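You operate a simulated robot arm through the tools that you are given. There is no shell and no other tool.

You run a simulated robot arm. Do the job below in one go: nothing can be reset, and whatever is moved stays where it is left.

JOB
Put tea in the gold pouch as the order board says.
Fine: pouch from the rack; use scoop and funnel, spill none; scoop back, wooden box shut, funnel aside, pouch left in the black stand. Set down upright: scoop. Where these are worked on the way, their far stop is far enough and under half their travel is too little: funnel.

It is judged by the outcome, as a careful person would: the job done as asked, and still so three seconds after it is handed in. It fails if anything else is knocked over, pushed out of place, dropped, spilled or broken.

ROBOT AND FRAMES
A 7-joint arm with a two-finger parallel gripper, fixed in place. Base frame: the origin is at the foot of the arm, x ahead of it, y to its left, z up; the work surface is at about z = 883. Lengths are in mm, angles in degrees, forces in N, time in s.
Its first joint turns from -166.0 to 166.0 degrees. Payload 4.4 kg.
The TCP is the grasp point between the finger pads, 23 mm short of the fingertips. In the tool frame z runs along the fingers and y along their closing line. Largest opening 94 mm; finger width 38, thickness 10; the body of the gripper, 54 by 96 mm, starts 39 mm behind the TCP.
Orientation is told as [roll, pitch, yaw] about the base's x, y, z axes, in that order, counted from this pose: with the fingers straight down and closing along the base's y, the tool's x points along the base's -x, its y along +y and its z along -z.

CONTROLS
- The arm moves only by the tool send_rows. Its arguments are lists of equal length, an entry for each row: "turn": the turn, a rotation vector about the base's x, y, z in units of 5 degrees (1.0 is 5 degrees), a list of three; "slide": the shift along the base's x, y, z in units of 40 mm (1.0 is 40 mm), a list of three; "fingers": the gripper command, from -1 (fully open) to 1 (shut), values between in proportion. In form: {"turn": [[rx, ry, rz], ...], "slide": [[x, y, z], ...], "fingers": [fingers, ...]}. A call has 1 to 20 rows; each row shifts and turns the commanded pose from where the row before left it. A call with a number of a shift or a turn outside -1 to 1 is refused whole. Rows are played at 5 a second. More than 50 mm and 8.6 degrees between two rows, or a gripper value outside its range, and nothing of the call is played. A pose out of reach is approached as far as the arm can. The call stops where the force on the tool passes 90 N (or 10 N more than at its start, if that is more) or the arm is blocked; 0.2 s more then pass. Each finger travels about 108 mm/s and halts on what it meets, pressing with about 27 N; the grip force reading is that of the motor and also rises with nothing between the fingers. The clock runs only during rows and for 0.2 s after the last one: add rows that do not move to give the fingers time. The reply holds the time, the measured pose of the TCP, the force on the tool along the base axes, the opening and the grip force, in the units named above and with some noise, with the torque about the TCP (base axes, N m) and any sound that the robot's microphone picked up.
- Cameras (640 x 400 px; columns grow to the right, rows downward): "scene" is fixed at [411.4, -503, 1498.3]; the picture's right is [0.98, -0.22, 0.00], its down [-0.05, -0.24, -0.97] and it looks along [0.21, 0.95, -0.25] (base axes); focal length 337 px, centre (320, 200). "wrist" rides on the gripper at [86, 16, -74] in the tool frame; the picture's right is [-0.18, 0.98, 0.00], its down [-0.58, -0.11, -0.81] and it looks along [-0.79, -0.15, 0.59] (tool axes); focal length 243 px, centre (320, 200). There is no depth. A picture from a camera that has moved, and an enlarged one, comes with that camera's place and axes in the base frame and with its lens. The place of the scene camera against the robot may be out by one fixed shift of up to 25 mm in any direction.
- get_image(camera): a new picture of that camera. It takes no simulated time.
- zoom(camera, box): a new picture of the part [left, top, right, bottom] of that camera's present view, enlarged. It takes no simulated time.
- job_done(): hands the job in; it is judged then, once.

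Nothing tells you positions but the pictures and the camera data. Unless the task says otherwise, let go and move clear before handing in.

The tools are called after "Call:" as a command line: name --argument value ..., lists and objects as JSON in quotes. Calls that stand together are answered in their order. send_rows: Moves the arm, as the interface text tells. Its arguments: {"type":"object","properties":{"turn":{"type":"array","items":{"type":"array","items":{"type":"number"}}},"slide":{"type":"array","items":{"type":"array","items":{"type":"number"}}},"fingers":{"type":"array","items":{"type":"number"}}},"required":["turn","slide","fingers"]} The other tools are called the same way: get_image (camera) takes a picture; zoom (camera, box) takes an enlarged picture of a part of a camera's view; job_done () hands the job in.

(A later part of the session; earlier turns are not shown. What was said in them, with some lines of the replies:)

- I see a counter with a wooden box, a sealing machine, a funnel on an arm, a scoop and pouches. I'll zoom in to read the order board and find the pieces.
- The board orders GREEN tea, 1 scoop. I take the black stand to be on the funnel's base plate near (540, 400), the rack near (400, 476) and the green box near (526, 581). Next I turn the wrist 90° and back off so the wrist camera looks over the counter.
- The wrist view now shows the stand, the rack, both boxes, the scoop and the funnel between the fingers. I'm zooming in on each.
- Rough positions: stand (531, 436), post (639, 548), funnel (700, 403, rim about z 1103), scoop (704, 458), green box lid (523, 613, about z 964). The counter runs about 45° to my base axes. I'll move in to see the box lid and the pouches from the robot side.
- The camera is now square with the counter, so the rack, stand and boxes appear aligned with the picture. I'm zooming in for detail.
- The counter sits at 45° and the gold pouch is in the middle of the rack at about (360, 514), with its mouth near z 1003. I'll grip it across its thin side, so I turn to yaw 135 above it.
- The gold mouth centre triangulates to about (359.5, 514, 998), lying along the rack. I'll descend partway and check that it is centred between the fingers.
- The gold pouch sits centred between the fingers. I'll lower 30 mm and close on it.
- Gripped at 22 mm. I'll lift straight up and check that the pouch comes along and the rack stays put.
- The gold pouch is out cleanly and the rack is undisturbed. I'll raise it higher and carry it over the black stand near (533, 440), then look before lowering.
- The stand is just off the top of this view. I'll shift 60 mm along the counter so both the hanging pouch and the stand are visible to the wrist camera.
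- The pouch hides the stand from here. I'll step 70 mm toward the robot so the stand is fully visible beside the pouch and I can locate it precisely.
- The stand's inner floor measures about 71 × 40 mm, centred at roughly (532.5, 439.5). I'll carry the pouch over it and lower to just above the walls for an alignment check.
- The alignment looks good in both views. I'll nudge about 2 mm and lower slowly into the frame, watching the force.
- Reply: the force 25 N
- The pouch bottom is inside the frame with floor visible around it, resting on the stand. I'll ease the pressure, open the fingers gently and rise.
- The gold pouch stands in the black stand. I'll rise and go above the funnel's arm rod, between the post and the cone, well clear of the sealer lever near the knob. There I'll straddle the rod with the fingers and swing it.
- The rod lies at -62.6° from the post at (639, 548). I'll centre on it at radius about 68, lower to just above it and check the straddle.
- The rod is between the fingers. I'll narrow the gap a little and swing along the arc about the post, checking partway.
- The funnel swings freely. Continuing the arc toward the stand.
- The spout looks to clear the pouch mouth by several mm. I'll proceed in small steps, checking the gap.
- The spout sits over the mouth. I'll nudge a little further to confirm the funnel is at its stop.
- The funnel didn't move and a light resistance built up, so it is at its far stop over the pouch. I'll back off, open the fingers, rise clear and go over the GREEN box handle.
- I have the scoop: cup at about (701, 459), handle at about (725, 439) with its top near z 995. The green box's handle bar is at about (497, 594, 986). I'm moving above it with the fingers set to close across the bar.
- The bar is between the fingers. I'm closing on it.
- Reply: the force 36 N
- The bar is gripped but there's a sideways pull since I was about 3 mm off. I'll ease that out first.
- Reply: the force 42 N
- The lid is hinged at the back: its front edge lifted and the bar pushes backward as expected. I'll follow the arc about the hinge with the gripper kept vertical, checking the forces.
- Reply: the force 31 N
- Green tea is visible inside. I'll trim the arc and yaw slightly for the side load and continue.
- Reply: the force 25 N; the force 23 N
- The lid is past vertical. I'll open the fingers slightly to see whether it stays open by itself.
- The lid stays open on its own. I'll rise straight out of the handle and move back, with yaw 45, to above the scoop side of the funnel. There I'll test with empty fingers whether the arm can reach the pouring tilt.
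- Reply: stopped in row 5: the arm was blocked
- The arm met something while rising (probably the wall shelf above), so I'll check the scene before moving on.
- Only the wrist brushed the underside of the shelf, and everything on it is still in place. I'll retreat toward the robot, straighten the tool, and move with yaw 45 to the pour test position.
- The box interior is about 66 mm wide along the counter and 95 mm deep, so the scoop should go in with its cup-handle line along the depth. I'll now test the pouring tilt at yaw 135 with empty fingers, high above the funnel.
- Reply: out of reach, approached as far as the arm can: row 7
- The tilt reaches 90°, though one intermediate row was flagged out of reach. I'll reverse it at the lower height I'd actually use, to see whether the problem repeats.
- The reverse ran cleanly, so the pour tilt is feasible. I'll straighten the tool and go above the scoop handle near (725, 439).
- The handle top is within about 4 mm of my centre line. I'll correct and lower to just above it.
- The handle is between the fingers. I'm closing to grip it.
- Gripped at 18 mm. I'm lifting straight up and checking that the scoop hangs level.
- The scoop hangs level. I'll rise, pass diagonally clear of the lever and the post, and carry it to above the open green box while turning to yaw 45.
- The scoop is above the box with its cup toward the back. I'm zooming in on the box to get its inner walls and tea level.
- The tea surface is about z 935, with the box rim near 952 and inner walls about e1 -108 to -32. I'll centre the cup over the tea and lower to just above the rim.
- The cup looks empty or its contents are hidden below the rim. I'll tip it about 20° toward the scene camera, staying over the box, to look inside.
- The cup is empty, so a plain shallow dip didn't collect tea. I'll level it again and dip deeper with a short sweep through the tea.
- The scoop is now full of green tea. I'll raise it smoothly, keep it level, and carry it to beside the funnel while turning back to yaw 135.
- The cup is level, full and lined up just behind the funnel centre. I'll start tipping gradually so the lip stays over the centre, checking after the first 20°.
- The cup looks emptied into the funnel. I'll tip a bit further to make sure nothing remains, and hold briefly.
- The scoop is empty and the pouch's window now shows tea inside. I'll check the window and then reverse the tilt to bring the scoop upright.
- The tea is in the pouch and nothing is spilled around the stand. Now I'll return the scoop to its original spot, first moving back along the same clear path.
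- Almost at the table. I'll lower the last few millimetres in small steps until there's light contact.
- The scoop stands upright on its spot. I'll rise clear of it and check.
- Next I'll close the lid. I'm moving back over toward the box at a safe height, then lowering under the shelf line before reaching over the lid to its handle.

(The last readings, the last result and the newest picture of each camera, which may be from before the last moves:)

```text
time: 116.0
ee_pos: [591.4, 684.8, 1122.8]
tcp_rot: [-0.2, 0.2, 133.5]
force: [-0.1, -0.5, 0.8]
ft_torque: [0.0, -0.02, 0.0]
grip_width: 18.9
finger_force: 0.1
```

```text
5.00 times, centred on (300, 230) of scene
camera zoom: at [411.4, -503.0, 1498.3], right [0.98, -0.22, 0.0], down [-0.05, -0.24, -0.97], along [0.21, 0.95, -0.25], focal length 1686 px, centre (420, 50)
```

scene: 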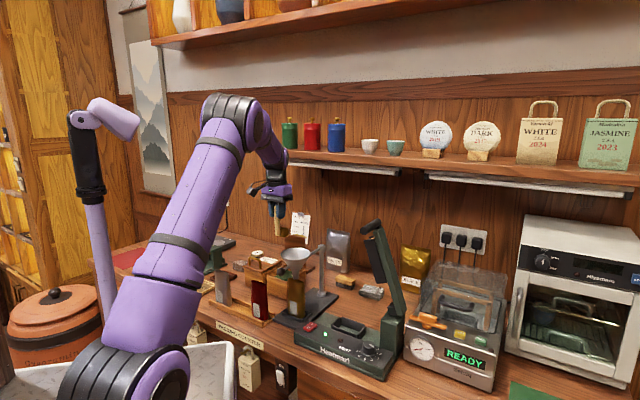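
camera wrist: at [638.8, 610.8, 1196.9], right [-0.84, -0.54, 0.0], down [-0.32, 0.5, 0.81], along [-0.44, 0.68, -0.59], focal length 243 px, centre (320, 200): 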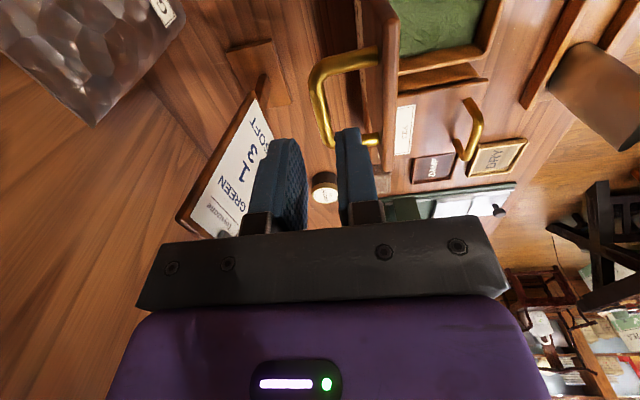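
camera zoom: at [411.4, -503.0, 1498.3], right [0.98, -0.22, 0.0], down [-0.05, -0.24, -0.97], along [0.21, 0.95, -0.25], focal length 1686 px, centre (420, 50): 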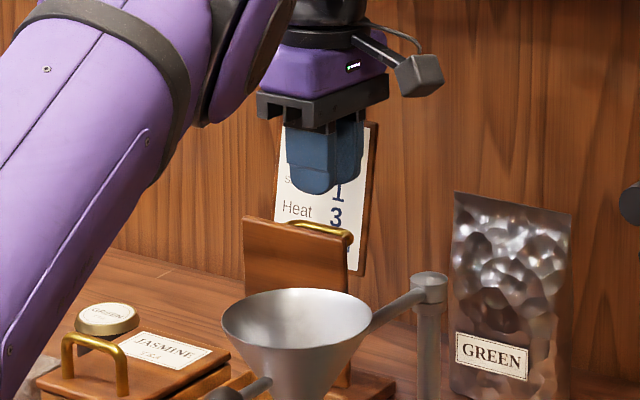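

Call:
send_rows --turn '[[0, 0, 0], [0, 0, 0], [0, 0, 0]]' --slide '[[-0.04, -0.03, -0.5], [0, 0, -0.4], [0, 0, 0]]' --fingers '[0.6, 0.6, 0.6]'

Call:
get_image --camera "wrist"

Call:
zoom --camera "wrist" --box '[220, 60, 420, 230]'

```text
time: 116.8
ee_pos: [590.4, 682.7, 1086.2]
tcp_rot: [-0.1, 0.2, 133.5]
force: [0.0, -0.1, -0.2]
ft_torque: [0.02, 0.01, 0.0]
grip_width: 19.0
finger_force: 0.1
```

```text
taken
camera wrist: at [637.0, 608.9, 1160.6], right [-0.84, -0.54, 0.0], down [-0.32, 0.5, 0.81], along [-0.44, 0.68, -0.59], focal length 243 px, centre (320, 200)
```

wrist: 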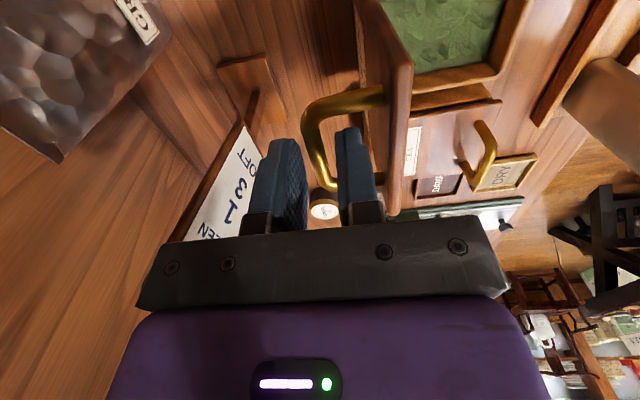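

```text
2.35 times, centred on (320, 145) of wrist
camera zoom: at [637.0, 608.9, 1160.6], right [-0.84, -0.54, 0.0], down [-0.32, 0.5, 0.81], along [-0.44, 0.68, -0.59], focal length 571 px, centre (320, 329)
```

zoom: 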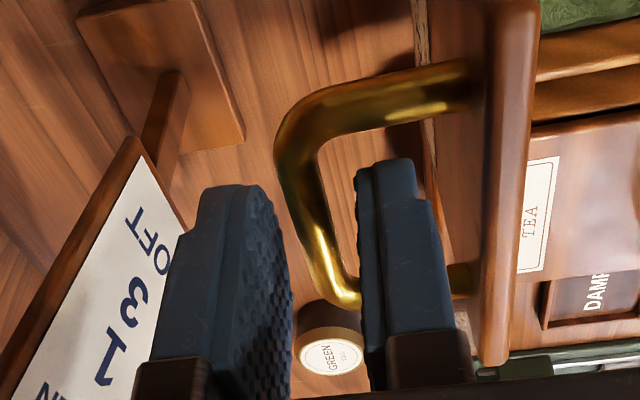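

Call:
send_rows --turn '[[0, 0, 0], [0, 0, 0], [0, 0, 0]]' --slide '[[0, 0, -0.3], [0, 0, -0.225], [0, 0, 0]]' --fingers '[0.6, 0.6, 0.6]'

Call:
zoom --camera "wrist" --box '[220, 60, 420, 230]'

```text
time: 117.6
ee_pos: [590.7, 682.2, 1064.3]
tcp_rot: [-0.1, 0.1, 133.6]
force: [0.4, -0.2, -0.5]
ft_torque: [0.0, 0.0, 0.02]
grip_width: 18.7
finger_force: 0.0
```

```text
2.35 times, centred on (320, 145) of wrist
camera zoom: at [637.1, 608.3, 1139.5], right [-0.84, -0.54, 0.0], down [-0.32, 0.5, 0.81], along [-0.44, 0.68, -0.59], focal length 571 px, centre (320, 329)
```

zoom: 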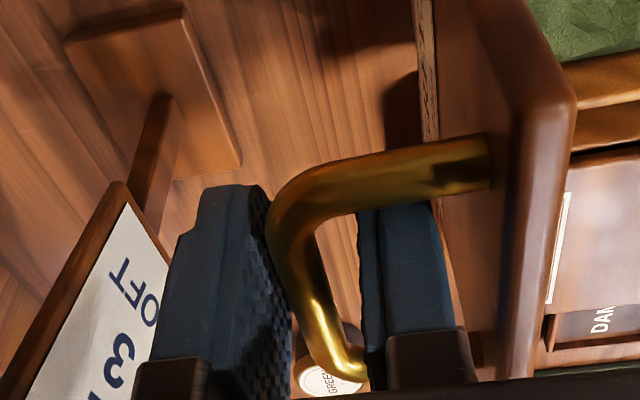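

Call:
send_rows --turn '[[0, 0, 0], [0, 0, 0], [0, 0, 0]]' --slide '[[0, 0, 0], [0, 0, 0], [0, 0, 0]]' --fingers '[0.8, 1, 1]'

Call:
zoom --camera "wrist" --box '[220, 60, 420, 230]'

```text
time: 118.4
ee_pos: [589.8, 682.6, 1065.7]
tcp_rot: [-0.1, 0.0, 133.6]
force: [-2.9, 4.8, 0.0]
ft_torque: [0.15, 0.07, -1.16]
grip_width: 10.0
finger_force: 26.3
```

```text
2.35 times, centred on (320, 145) of wrist
camera zoom: at [636.7, 608.7, 1139.8], right [-0.84, -0.54, 0.0], down [-0.32, 0.5, 0.81], along [-0.44, 0.68, -0.59], focal length 571 px, centre (320, 329)
```

zoom: 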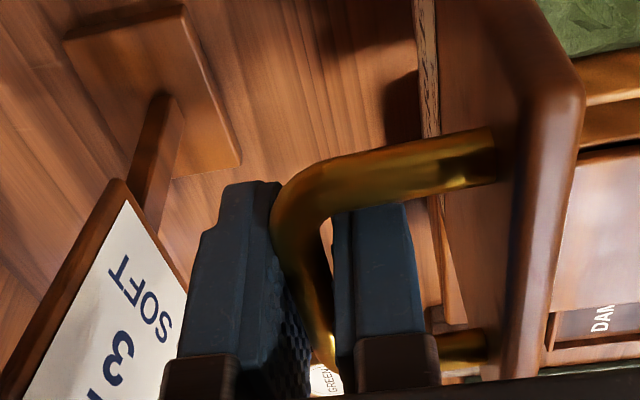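

Call:
send_rows --turn '[[0, 0, 0], [0, 0, 0], [0, 0, 0], [0, 0, 0], [0, 0, 0]]' --slide '[[0, 0, 0], [-0.055, 0.055, 0], [0, 0, 0], [0, 0, 0], [0, 0, 0]]' --fingers '[0.65, 0.65, 0.65, 1, 1]'

Call:
zoom --camera "wrist" --box '[220, 60, 420, 230]'

```text
time: 119.6
ee_pos: [588.1, 685.1, 1065.1]
tcp_rot: [-0.1, 0.1, 133.6]
force: [1.8, 0.3, 2.1]
ft_torque: [-0.06, -0.15, 0.35]
grip_width: 10.4
finger_force: 44.9
```

```text
2.35 times, centred on (320, 145) of wrist
camera zoom: at [635.6, 610.6, 1140.3], right [-0.84, -0.54, 0.0], down [-0.32, 0.5, 0.81], along [-0.44, 0.68, -0.59], focal length 571 px, centre (320, 329)
```

zoom: 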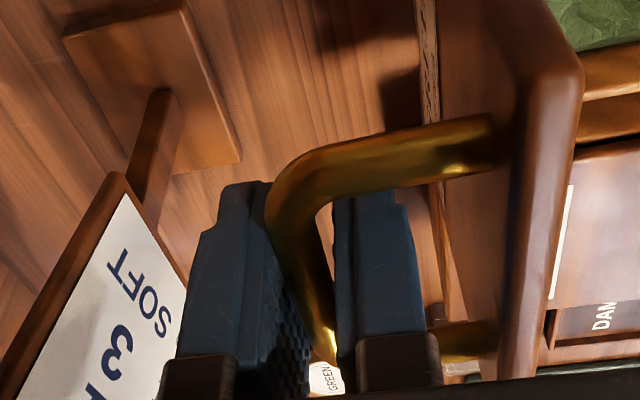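

The bar is gripped well. I'm retracing the arc to close the lid, in stages while watching the forces.

Call:
send_rows --turn '[[0, 0, 0], [0, 0, 0], [0, 0, 0], [0, 0, 0], [0, 0, 0]]' --slide '[[-0.1025, -0.1025, 0.055], [-0.152, -0.152, 0.0575], [-0.1538, -0.1538, 0.0425], [-0.1573, -0.1573, 0.02], [0, 0, 0]]' --fingers '[1, 1, 1, 1, 1]'

Call:
zoom --camera "scene" --box '[240, 200, 340, 290]'

```text
time: 120.8
ee_pos: [566.4, 661.7, 1071.8]
tcp_rot: [-0.1, 0.1, 133.5]
force: [10.4, -8.2, 5.7]
ft_torque: [-0.13, -0.3, 0.41]
grip_width: 9.7
finger_force: 44.8
```

```text
4.44 times, centred on (290, 245) of scene
camera zoom: at [411.4, -503.0, 1498.3], right [0.98, -0.22, 0.0], down [-0.05, -0.24, -0.97], along [0.21, 0.95, -0.25], focal length 1499 px, centre (453, 0)
```

zoom: 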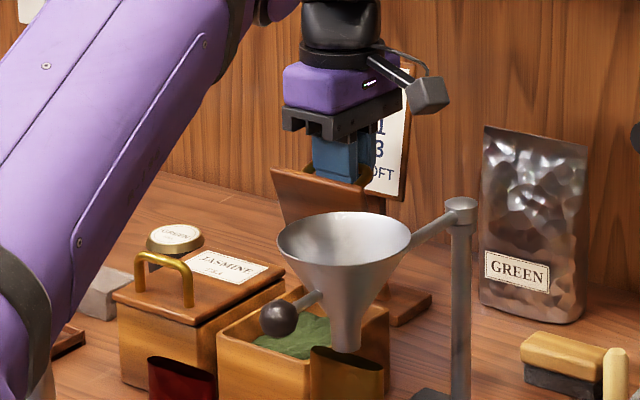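

Call:
send_rows --turn '[[0, 0, 0], [0, 0, 0], [0, 0, 0], [0, 0, 0], [0, 0, 0], [0, 0, 0]]' --slide '[[-0.1393, -0.1753, 0.0025], [-0.1556, -0.1556, -0.0175], [-0.1556, -0.1556, -0.0375], [-0.152, -0.152, -0.055], [-0.1485, -0.1485, -0.075], [0, 0, 0]]' --fingers '[1, 1, 1, 1, 1, 1]'

Call:
zoom --camera "scene" --box '[240, 200, 340, 290]'

```text
time: 122.2
ee_pos: [536.9, 630.4, 1064.2]
tcp_rot: [0.0, 0.1, 133.6]
force: [10.1, -14.8, 5.8]
ft_torque: [-0.25, -0.22, 0.68]
grip_width: 9.3
finger_force: 45.1
```

```text
4.44 times, centred on (290, 245) of scene
camera zoom: at [411.4, -503.0, 1498.3], right [0.98, -0.22, 0.0], down [-0.05, -0.24, -0.97], along [0.21, 0.95, -0.25], focal length 1499 px, centre (453, 0)
```

zoom: 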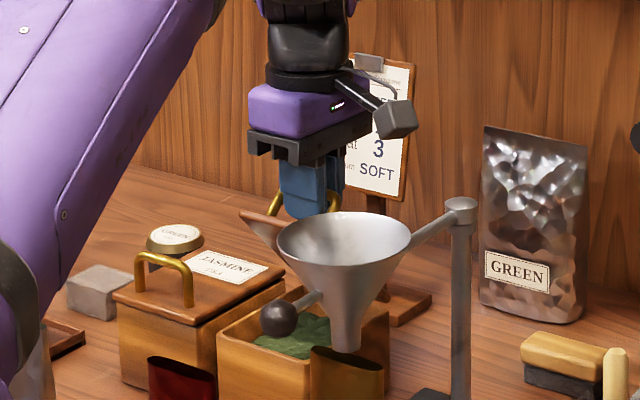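

Call:
send_rows --turn '[[0, 0, 0.05], [0, 0, 0.05], [0, 0, 0], [0, 0, 0], [0, 0, 0]]' --slide '[[-0.1232, -0.1632, -0.0925], [-0.1179, -0.1579, -0.11], [-0.124, -0.134, -0.125], [-0.117, -0.127, -0.1425], [0, 0, 0]]' --fingers '[1, 1, 1, 1, 1]'

Call:
zoom --camera "scene" --box '[240, 210, 340, 300]'

```text
time: 123.4
ee_pos: [514.6, 609.8, 1045.8]
tcp_rot: [-0.1, 0.2, 134.2]
force: [2.2, -6.3, 2.4]
ft_torque: [-0.16, -0.08, 0.56]
grip_width: 8.8
finger_force: 45.0
```

```text
4.44 times, centred on (290, 255) of scene
camera zoom: at [411.4, -503.0, 1498.3], right [0.98, -0.22, 0.0], down [-0.05, -0.24, -0.97], along [0.21, 0.95, -0.25], focal length 1499 px, centre (453, -44)
```

zoom: 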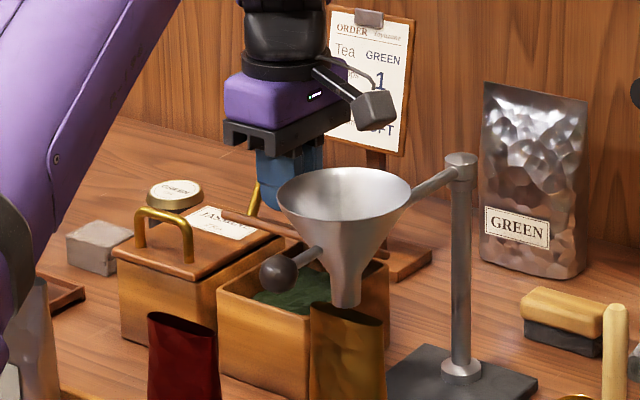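

Call:
send_rows --turn '[[0, 0, 0.05], [0, 0, 0.05], [0, 0, 0], [0, 0, 0], [0, 0, 0]]' --slide '[[-0.1024, -0.1204, -0.155], [-0.0975, -0.1075, -0.1675], [-0.0869, -0.0969, -0.1825], [-0.0746, -0.0846, -0.1925], [0, 0, 0]]' --fingers '[1, 1, 1, 1, 1]'

Call:
zoom --camera "scene" --box '[240, 210, 340, 300]'

```text
time: 124.6
ee_pos: [498.1, 593.4, 1016.6]
tcp_rot: [-0.1, 0.0, 134.7]
force: [-11.0, 8.5, 1.2]
ft_torque: [0.36, 0.32, 0.14]
grip_width: 8.2
finger_force: 45.0
```

```text
4.44 times, centred on (290, 255) of scene
camera zoom: at [411.4, -503.0, 1498.3], right [0.98, -0.22, 0.0], down [-0.05, -0.24, -0.97], along [0.21, 0.95, -0.25], focal length 1499 px, centre (453, -44)
```

zoom: 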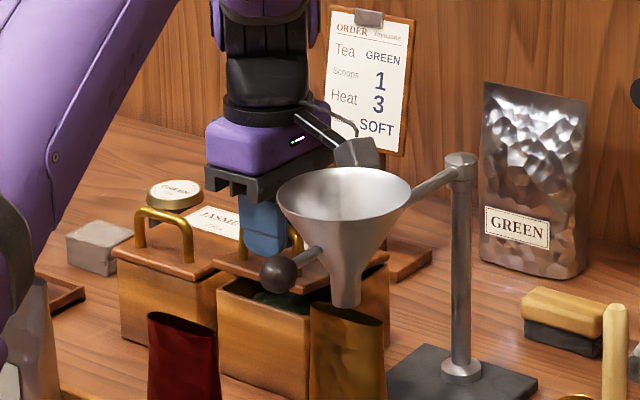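

Call:
send_rows --turn '[[0, 0, 0], [0, 0, 0], [0, 0, 0]]' --slide '[[-0.0822, -0.0522, -0.2], [-0.0548, -0.0548, -0.2075], [0, 0, 0]]' --fingers '[1, 1, 1]'

Call:
zoom --camera "scene" --box '[240, 220, 340, 300]'

```text
time: 125.4
ee_pos: [493.7, 586.8, 1002.1]
tcp_rot: [-0.2, 0.1, 134.6]
force: [-14.9, 1.9, 4.9]
ft_torque: [0.02, 0.12, 0.8]
grip_width: 8.7
finger_force: 44.4
```

```text
5.00 times, centred on (290, 260) of scene
camera zoom: at [411.4, -503.0, 1498.3], right [0.98, -0.22, 0.0], down [-0.05, -0.24, -0.97], along [0.21, 0.95, -0.25], focal length 1686 px, centre (470, -100)
```

zoom: 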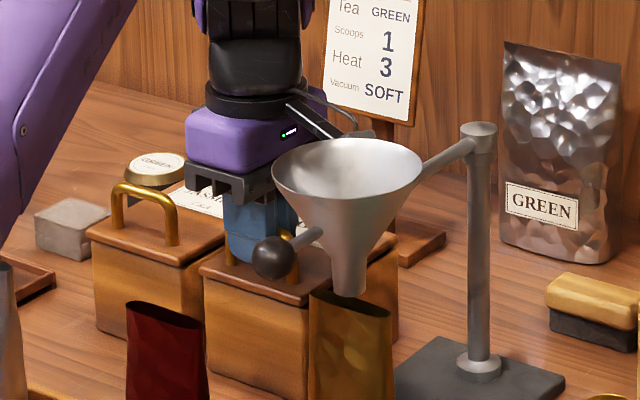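

Call:
send_rows --turn '[[0, 0, 0], [0, 0, 0], [0, 0, 0]]' --slide '[[-0.045, -0.015, -0.1], [-0.02, -0.02, -0.1], [0, 0, 0]]' --fingers '[1, 1, 1]'

Call:
zoom --camera "scene" --box '[240, 220, 340, 300]'

```text
time: 126.2
ee_pos: [493.2, 587.1, 996.1]
tcp_rot: [-0.4, 0.0, 134.6]
force: [-2.7, 5.9, 43.8]
ft_torque: [0.06, -0.01, 1.48]
grip_width: 8.8
finger_force: 44.7
```

```text
5.00 times, centred on (290, 260) of scene
camera zoom: at [411.4, -503.0, 1498.3], right [0.98, -0.22, 0.0], down [-0.05, -0.24, -0.97], along [0.21, 0.95, -0.25], focal length 1686 px, centre (470, -100)
```

zoom: 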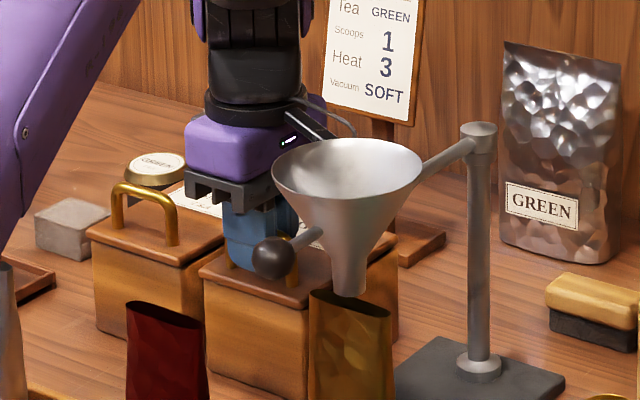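

The lid is down on the box (44 N of contact). I'll ease off and open the fingers, then rise.

Call:
send_rows --turn '[[0, 0, 0], [0, 0, 0], [0, 0, 0], [0, 0, 0]]' --slide '[[0, 0, 0.06], [0, 0, 0], [0, 0, 0], [0, 0, 0]]' --fingers '[1, 0.6, 0.25, 0.25]'

Call:
send_rows --turn '[[0, 0, 0], [0, 0, 0], [0, 0, 0], [0, 0, 0], [0, 0, 0], [0, 0, 0]]' --slide '[[0, 0, 0.3], [0, 0, 0.6], [0, 0, 0.9], [0, 0, 0.9], [0, 0, 0.9], [0, 0, 0]]' --fingers '[0.25, 0.25, 0.25, 0.25, 0.25, 0.25]'

Call:
zoom --camera "scene" --box '[240, 210, 360, 310]'

Call:
get_image --camera "wrist"

```text
time: 127.2
ee_pos: [491.9, 587.4, 994.7]
tcp_rot: [0.0, 0.1, 134.5]
force: [0.1, -0.6, -0.1]
ft_torque: [-0.02, 0.03, -0.01]
grip_width: 35.3
finger_force: 0.0
```

```text
time: 128.6
ee_pos: [493.4, 586.3, 1140.8]
tcp_rot: [-0.1, 0.1, 134.6]
force: [-0.2, -0.3, -0.2]
ft_torque: [-0.03, 0.01, 0.02]
grip_width: 35.2
finger_force: 0.1
```

```text
4.00 times, centred on (300, 260) of scene
camera zoom: at [411.4, -503.0, 1498.3], right [0.98, -0.22, 0.0], down [-0.05, -0.24, -0.97], along [0.21, 0.95, -0.25], focal length 1349 px, centre (400, -40)
```

zoom: 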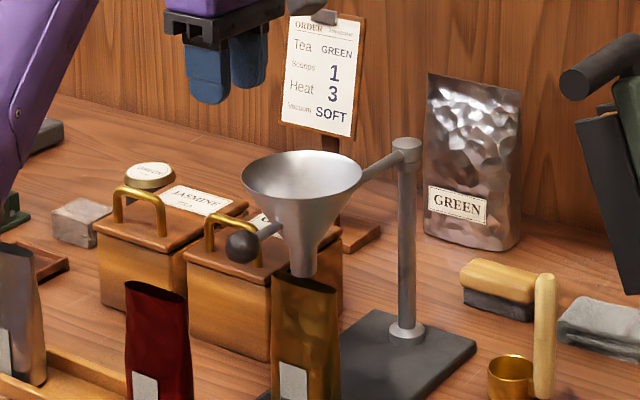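

```text
taken
camera wrist: at [541.3, 512.7, 1215.3], right [-0.83, -0.56, 0.0], down [-0.33, 0.49, 0.81], along [-0.45, 0.67, -0.59], focal length 243 px, centre (320, 200)
```

wrist: 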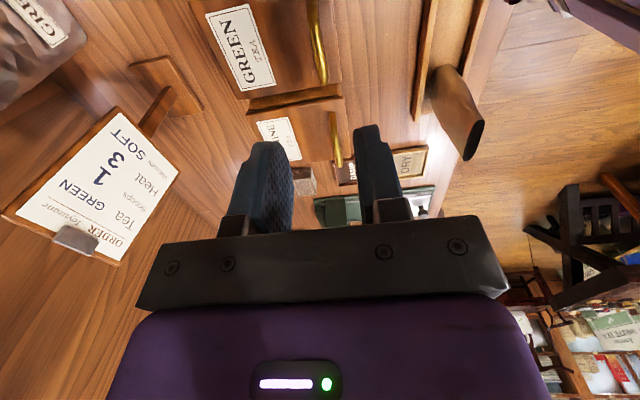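

Call:
zoom --camera "scene" --box '[275, 255, 335, 305]'

Call:
zoom --camera "wrist" --box '[180, 0, 380, 130]'

```text
8.00 times, centred on (305, 280) of scene
camera zoom: at [411.4, -503.0, 1498.3], right [0.98, -0.22, 0.0], down [-0.05, -0.24, -0.97], along [0.21, 0.95, -0.25], focal length 2697 px, centre (440, -440)
```

zoom: 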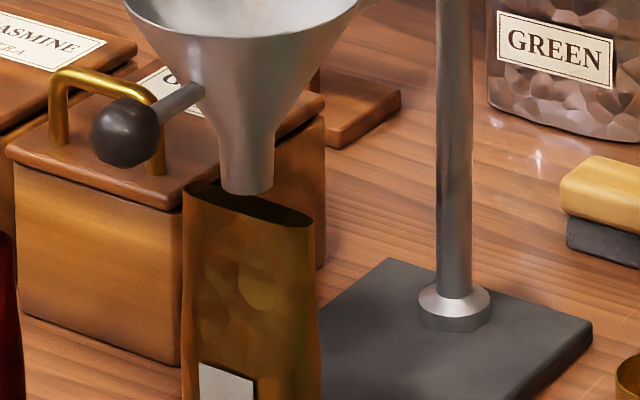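

```text
3.08 times, centred on (280, 65) of wrist
camera zoom: at [541.3, 512.7, 1215.3], right [-0.83, -0.56, 0.0], down [-0.33, 0.49, 0.81], along [-0.45, 0.67, -0.59], focal length 746 px, centre (443, 615)
```

zoom: 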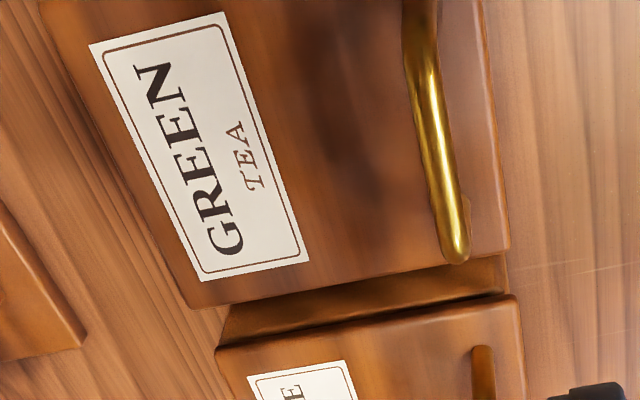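

The GREEN box is shut. Last manipulation: swing the funnel aside. I'm moving above the rod near the post with yaw about 46.

Call:
send_rows --turn '[[0, 0, -0.984], [0, 0, -0.984], [0, 0, -0.984], [0, 0, -0.984], [0, 0, -0.984], [0, 0, -0.984], [0, 0, -0.984], [0, 0, -0.984], [0, 0, -0.984], [0, 0, -0.984], [0, 0, -0.984], [0, 0, -0.984], [0, 0, -0.984], [0, 0, -0.984], [0, 0, -0.984], [0, 0, -0.984], [0, 0, -0.984], [0, 0, -0.984], [0, 0, 0]]' --slide '[[0, 0, 0.3], [0, 0, 0.3], [0.153, -0.1356, 0], [0.153, -0.1356, 0], [0.153, -0.1356, 0], [0.153, -0.1356, 0], [0.153, -0.1356, 0], [0.153, -0.1356, 0], [0.153, -0.1356, 0], [0.153, -0.1356, 0], [0.153, -0.1356, 0], [0.153, -0.1356, 0], [0.153, -0.1356, 0], [0.153, -0.1356, 0], [0.153, -0.1356, 0], [0.153, -0.1356, 0], [0.153, -0.1356, 0], [0.153, -0.1356, 0], [0, 0, 0]]' --fingers '[0.36, 0.36, 0.36, 0.36, 0.36, 0.36, 0.36, 0.36, 0.36, 0.36, 0.36, 0.36, 0.36, 0.36, 0.36, 0.36, 0.36, 0.36, 0.36]'

Call:
get_image --camera "wrist"

Call:
zoom --camera "scene" --box '[270, 210, 370, 300]'

```text
time: 132.6
ee_pos: [590.2, 500.3, 1165.2]
tcp_rot: [-0.1, 0.1, 46.0]
force: [0.2, 0.4, 0.3]
ft_torque: [0.05, 0.0, 0.0]
grip_width: 29.9
finger_force: 0.1
```

```text
taken
camera wrist: at [517.5, 449.0, 1239.0], right [-0.58, 0.82, 0.0], down [0.48, 0.34, 0.81], along [0.66, 0.47, -0.59], focal length 243 px, centre (320, 200)
```

wrist: 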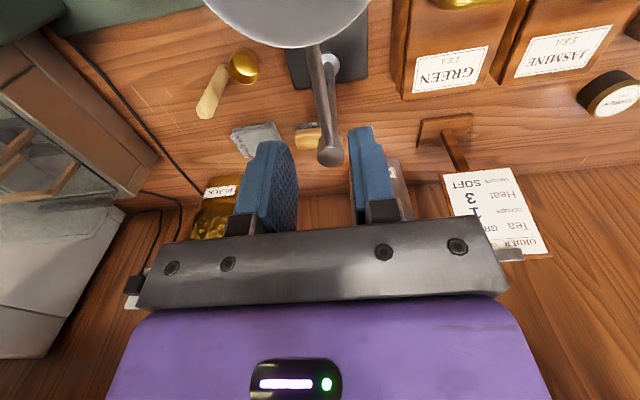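

```text
4.44 times, centred on (320, 255) of scene
camera zoom: at [411.4, -503.0, 1498.3], right [0.98, -0.22, 0.0], down [-0.05, -0.24, -0.97], along [0.21, 0.95, -0.25], focal length 1499 px, centre (320, -44)
```

zoom: 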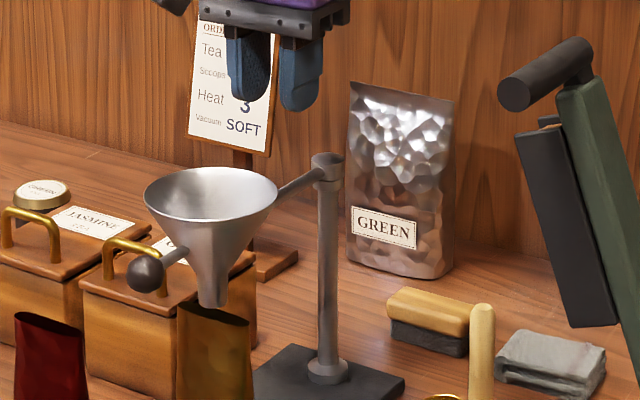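

Call:
send_rows --turn '[[0, 0, 0], [0, 0, 0], [0, 0, 0]]' --slide '[[0.01, -0.01, -0.8], [0, 0, -0.8], [0, 0, 0]]' --fingers '[0.36, 0.36, 0.36]'

Call:
zoom --camera "wrist" --box '[220, 90, 420, 230]'

```text
time: 133.4
ee_pos: [590.5, 499.0, 1101.1]
tcp_rot: [0.0, 0.1, 46.0]
force: [0.0, 0.2, 0.6]
ft_torque: [0.03, 0.0, -0.01]
grip_width: 30.0
finger_force: 0.2
```

```text
2.86 times, centred on (320, 160) of wrist
camera zoom: at [517.2, 448.2, 1175.1], right [-0.58, 0.81, 0.0], down [0.48, 0.34, 0.81], along [0.66, 0.47, -0.59], focal length 693 px, centre (320, 314)
```

zoom: 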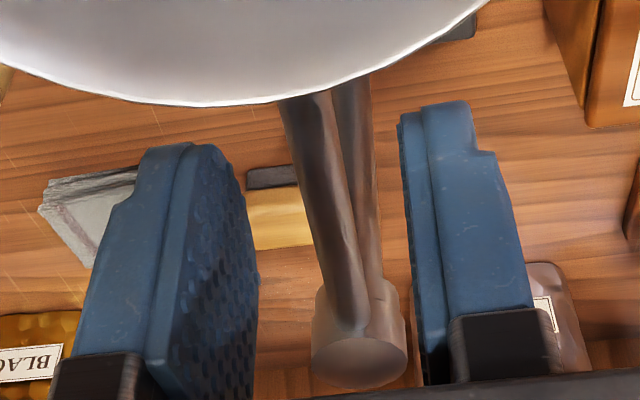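

The rod is centred between the fingers. I'll lower around it and swing the funnel back along the arc, first gently so the spout leaves the pouch cleanly.

Call:
send_rows --turn '[[0, 0, 0], [0, 0, 0], [0, 0, 0], [0, 0, 0]]' --slide '[[0, 0, -0.4], [0, 0, -0.375], [0, 0, 0], [0, 0, 0]]' --fingers '[0.36, 0.36, 0.617, 0.617]'

Call:
zoom --camera "wrist" --box '[270, 160, 390, 235]'

```text
time: 134.4
ee_pos: [590.3, 499.3, 1068.9]
tcp_rot: [-0.1, 0.1, 46.0]
force: [-0.1, -0.2, 0.3]
ft_torque: [0.01, -0.02, -0.03]
grip_width: 18.1
finger_force: 0.0
```

```text
5.33 times, centred on (330, 198) of wrist
camera zoom: at [517.6, 448.6, 1144.2], right [-0.58, 0.81, 0.0], down [0.48, 0.34, 0.81], along [0.66, 0.47, -0.59], focal length 1294 px, centre (267, 213)
```

zoom: 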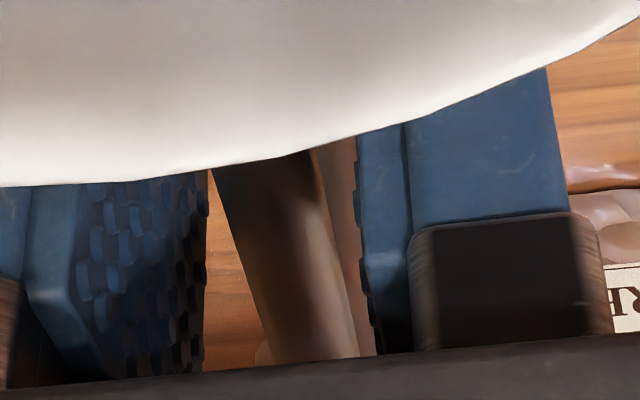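

Call:
send_rows --turn '[[0, 0, 1], [0, 0, 1], [0, 0, 1], [0, 0, 0]]' --slide '[[0.1093, -0.1003, 0], [0.1178, -0.0903, 0], [0.125, -0.0798, 0], [0, 0, 0]]' --fingers '[0.617, 0.617, 0.617, 0.617]'

Call:
zoom --camera "scene" --box '[270, 240, 350, 330]'

```text
time: 135.4
ee_pos: [604.8, 488.3, 1068.3]
tcp_rot: [-0.1, 0.1, 61.1]
force: [0.2, 1.1, 0.1]
ft_torque: [0.0, -0.02, -0.03]
grip_width: 18.1
finger_force: 0.1
```

```text
4.44 times, centred on (310, 285) of scene
camera zoom: at [411.4, -503.0, 1498.3], right [0.98, -0.22, 0.0], down [-0.05, -0.24, -0.97], along [0.21, 0.95, -0.25], focal length 1499 px, centre (364, -178)
```

zoom: 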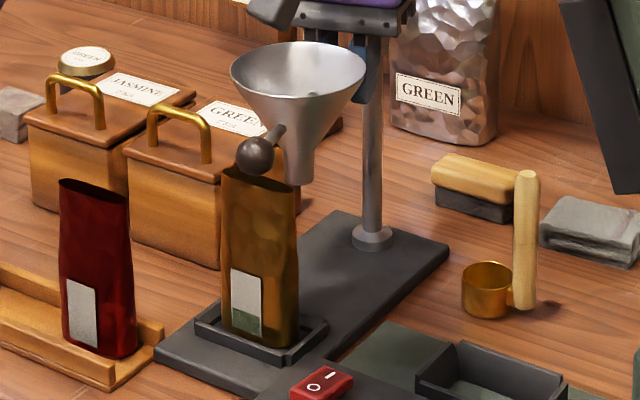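

The pouch is undisturbed. Continuing the swing.

Call:
send_rows --turn '[[0, 0, 1], [0, 0, 1], [0, 0, 1], [0, 0, 1], [0, 0, 1], [0, 0, 1], [0, 0, 1], [0, 0, 0]]' --slide '[[0.1315, -0.0685, 0], [0.137, -0.0568, 0], [0.1415, -0.0445, 0], [0.1448, -0.0323, 0], [0.147, -0.0193, 0], [0.1483, -0.0065, 0], [0.1483, 0.0065, 0], [0, 0, 0]]' --fingers '[0.617, 0.617, 0.617, 0.617, 0.617, 0.617, 0.617, 0.617]'

Call:
zoom --camera "scene" --box '[290, 220, 410, 320]'

```text
time: 137.2
ee_pos: [644.7, 480.5, 1069.5]
tcp_rot: [-0.1, 0.1, 96.1]
force: [0.2, 0.3, 0.4]
ft_torque: [0.02, 0.0, 0.02]
grip_width: 17.9
finger_force: 0.0
```

```text
4.00 times, centred on (350, 270) of scene
camera zoom: at [411.4, -503.0, 1498.3], right [0.98, -0.22, 0.0], down [-0.05, -0.24, -0.97], along [0.21, 0.95, -0.25], focal length 1349 px, centre (200, -80)
```

zoom: 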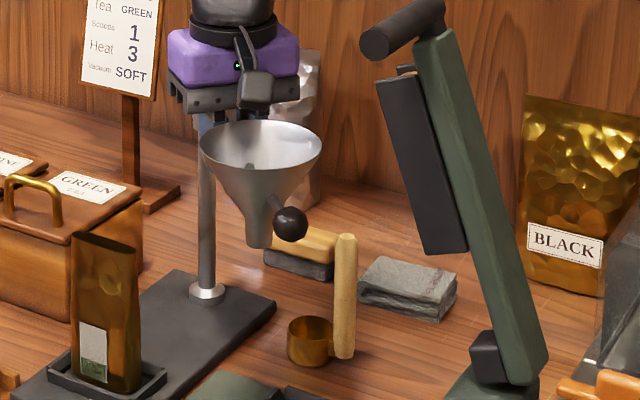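

Call:
send_rows --turn '[[0, 0, 1], [0, 0, 1], [0, 0, 1], [0, 0, 1], [0, 0, 0]]' --slide '[[0.147, 0.0193, 0], [0.1448, 0.0323, 0], [0.1415, 0.0445, 0], [0.137, 0.0568, 0], [0, 0, 0]]' --fingers '[0.617, 0.617, 0.617, 0.617, 0.617]'

Call:
zoom --camera "scene" --box '[290, 220, 410, 320]'

Call:
zoom --camera "wrist" --box '[270, 160, 390, 235]'

```text
time: 138.4
ee_pos: [667.8, 485.2, 1069.1]
tcp_rot: [-0.1, 0.1, 116.2]
force: [0.0, 1.3, 0.3]
ft_torque: [0.03, 0.01, 0.01]
grip_width: 18.0
finger_force: 0.1
```

```text
4.00 times, centred on (350, 270) of scene
camera zoom: at [411.4, -503.0, 1498.3], right [0.98, -0.22, 0.0], down [-0.05, -0.24, -0.97], along [0.21, 0.95, -0.25], focal length 1349 px, centre (200, -80)
```

zoom: 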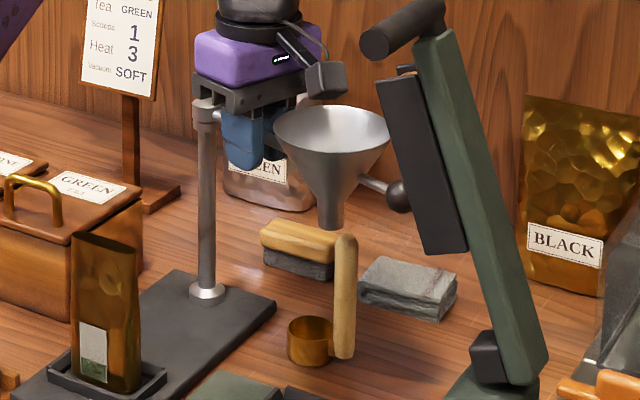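

```text
5.33 times, centred on (330, 198) of wrist
camera zoom: at [690.5, 400.7, 1143.2], right [-0.96, -0.27, 0.0], down [-0.16, 0.57, 0.81], along [-0.21, 0.78, -0.59], focal length 1294 px, centre (267, 213)
```

zoom: 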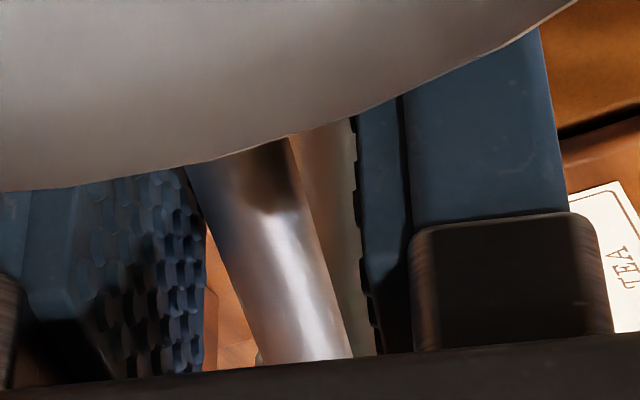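

The funnel is back where it started. I'll open the fingers and rise straight off the rod.

Call:
send_rows --turn '[[0, 0, 0], [0, 0, 0], [0, 0, 0], [0, 0, 0], [0, 0, 0], [0, 0, 0]]' --slide '[[0, 0, 0], [0, 0, 0], [0, 0, 0.5], [0, 0, 0.9], [0, 0, 0.9], [0, 0, 0.5]]' --fingers '[0.36, 0.36, 0.36, 0.36, 0.36, 0.36]'

Call:
get_image --camera "wrist"

Call:
get_image --camera "scene"

```text
time: 139.8
ee_pos: [669.7, 485.5, 1180.4]
tcp_rot: [-0.2, 0.1, 116.1]
force: [0.5, 0.7, -0.4]
ft_torque: [0.0, 0.02, 0.01]
grip_width: 30.2
finger_force: 0.0
```

```text
taken
camera wrist: at [691.4, 401.2, 1255.3], right [-0.96, -0.27, 0.0], down [-0.16, 0.57, 0.81], along [-0.21, 0.78, -0.59], focal length 243 px, centre (320, 200)
```

wrist: 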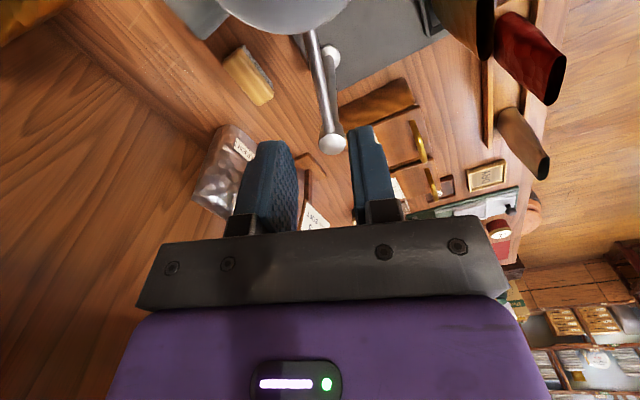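

```text
taken
```

scene: 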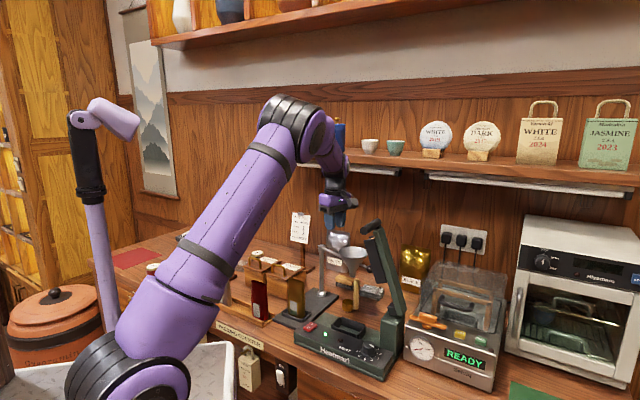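

Everything is done. I'll move the arm clear and do a final check of pouch, scoop, box and funnel.

Call:
send_rows --turn '[[0, 0, 0], [0, 0, 0], [0, 0, 0], [0, 0, 0], [0, 0, 0], [0, 0, 0], [0, 0, 0]]' --slide '[[-0.3, -0.3, 0.5], [-0.54, -0.55, 0.7], [-0.54, -0.55, 0.7], [-0.54, -0.55, 0.7], [-0.54, -0.55, 0.7], [-0.54, -0.55, 0.7], [0, 0, 0]]' --fingers '[0.36, 0.36, 0.36, 0.36, 0.36, 0.36, 0.36]'

Call:
zoom --camera "scene" --box '[200, 220, 360, 330]'

Call:
zoom --camera "scene" --box '[280, 230, 420, 330]'

Call:
get_image --camera "scene"

Call:
get_image --camera "wrist"

```text
time: 141.4
ee_pos: [548.8, 361.3, 1341.9]
tcp_rot: [-0.1, 0.1, 116.1]
force: [-0.1, -0.7, 0.5]
ft_torque: [-0.02, -0.03, -0.01]
grip_width: 30.0
finger_force: 0.1
```

```text
3.64 times, centred on (280, 275) of scene
camera zoom: at [411.4, -503.0, 1498.3], right [0.98, -0.22, 0.0], down [-0.05, -0.24, -0.97], along [0.21, 0.95, -0.25], focal length 1226 px, centre (466, -73)
```

zoom: 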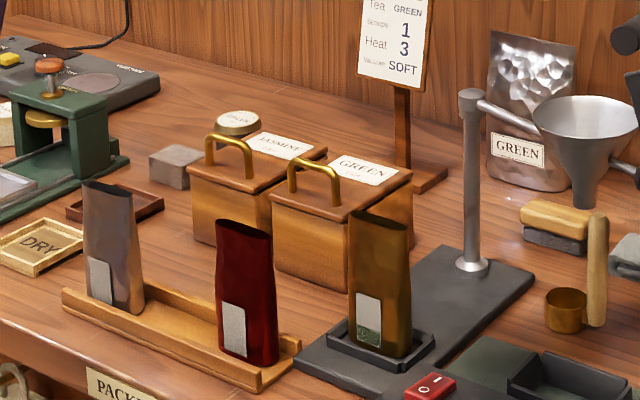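

```text
4.00 times, centred on (350, 280) of scene
camera zoom: at [411.4, -503.0, 1498.3], right [0.98, -0.22, 0.0], down [-0.05, -0.24, -0.97], along [0.21, 0.95, -0.25], focal length 1349 px, centre (200, -120)
```

zoom: 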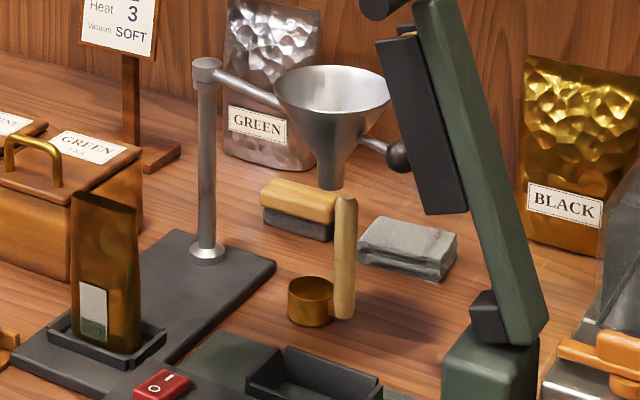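

```text
taken
```

scene: 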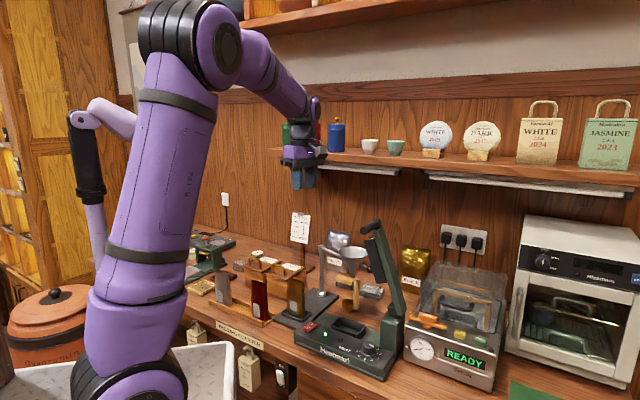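

```text
taken
camera wrist: at [571.4, 275.9, 1416.5], right [-0.96, -0.27, 0.0], down [-0.16, 0.57, 0.81], along [-0.21, 0.78, -0.59], focal length 243 px, centre (320, 200)
```

wrist: 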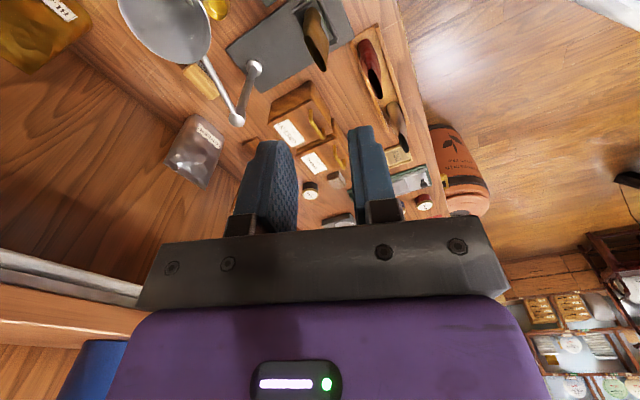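

The gold pouch stands in the black stand with green tea showing in its window. The scoop is upright on its spot, the GREEN box is shut, the funnel is aside, and nothing is spilled or knocked over. I'm handing the job in.

Call:
job_done

```text
The job is handed in.
```

The job is handed in. The gold pouch from the rack is in the black stand with one scoop of green tea in it, as the order board said, and I saw no tea spilled.

- **Scoop:** standing upright within about 2 mm of where it was.
- **GREEN tea box:** shut.
- **Funnel:** swung over the pouch to its far stop for pouring, then back to where it started.

**Shelf contact:** while backing out after opening the box lid, the arm came up against the wall shelf and was blocked. Nothing on the shelf looked moved.

**Empty first dip:** the first dip into the tea came up empty. I dipped again, deeper, and poured that single scoop.
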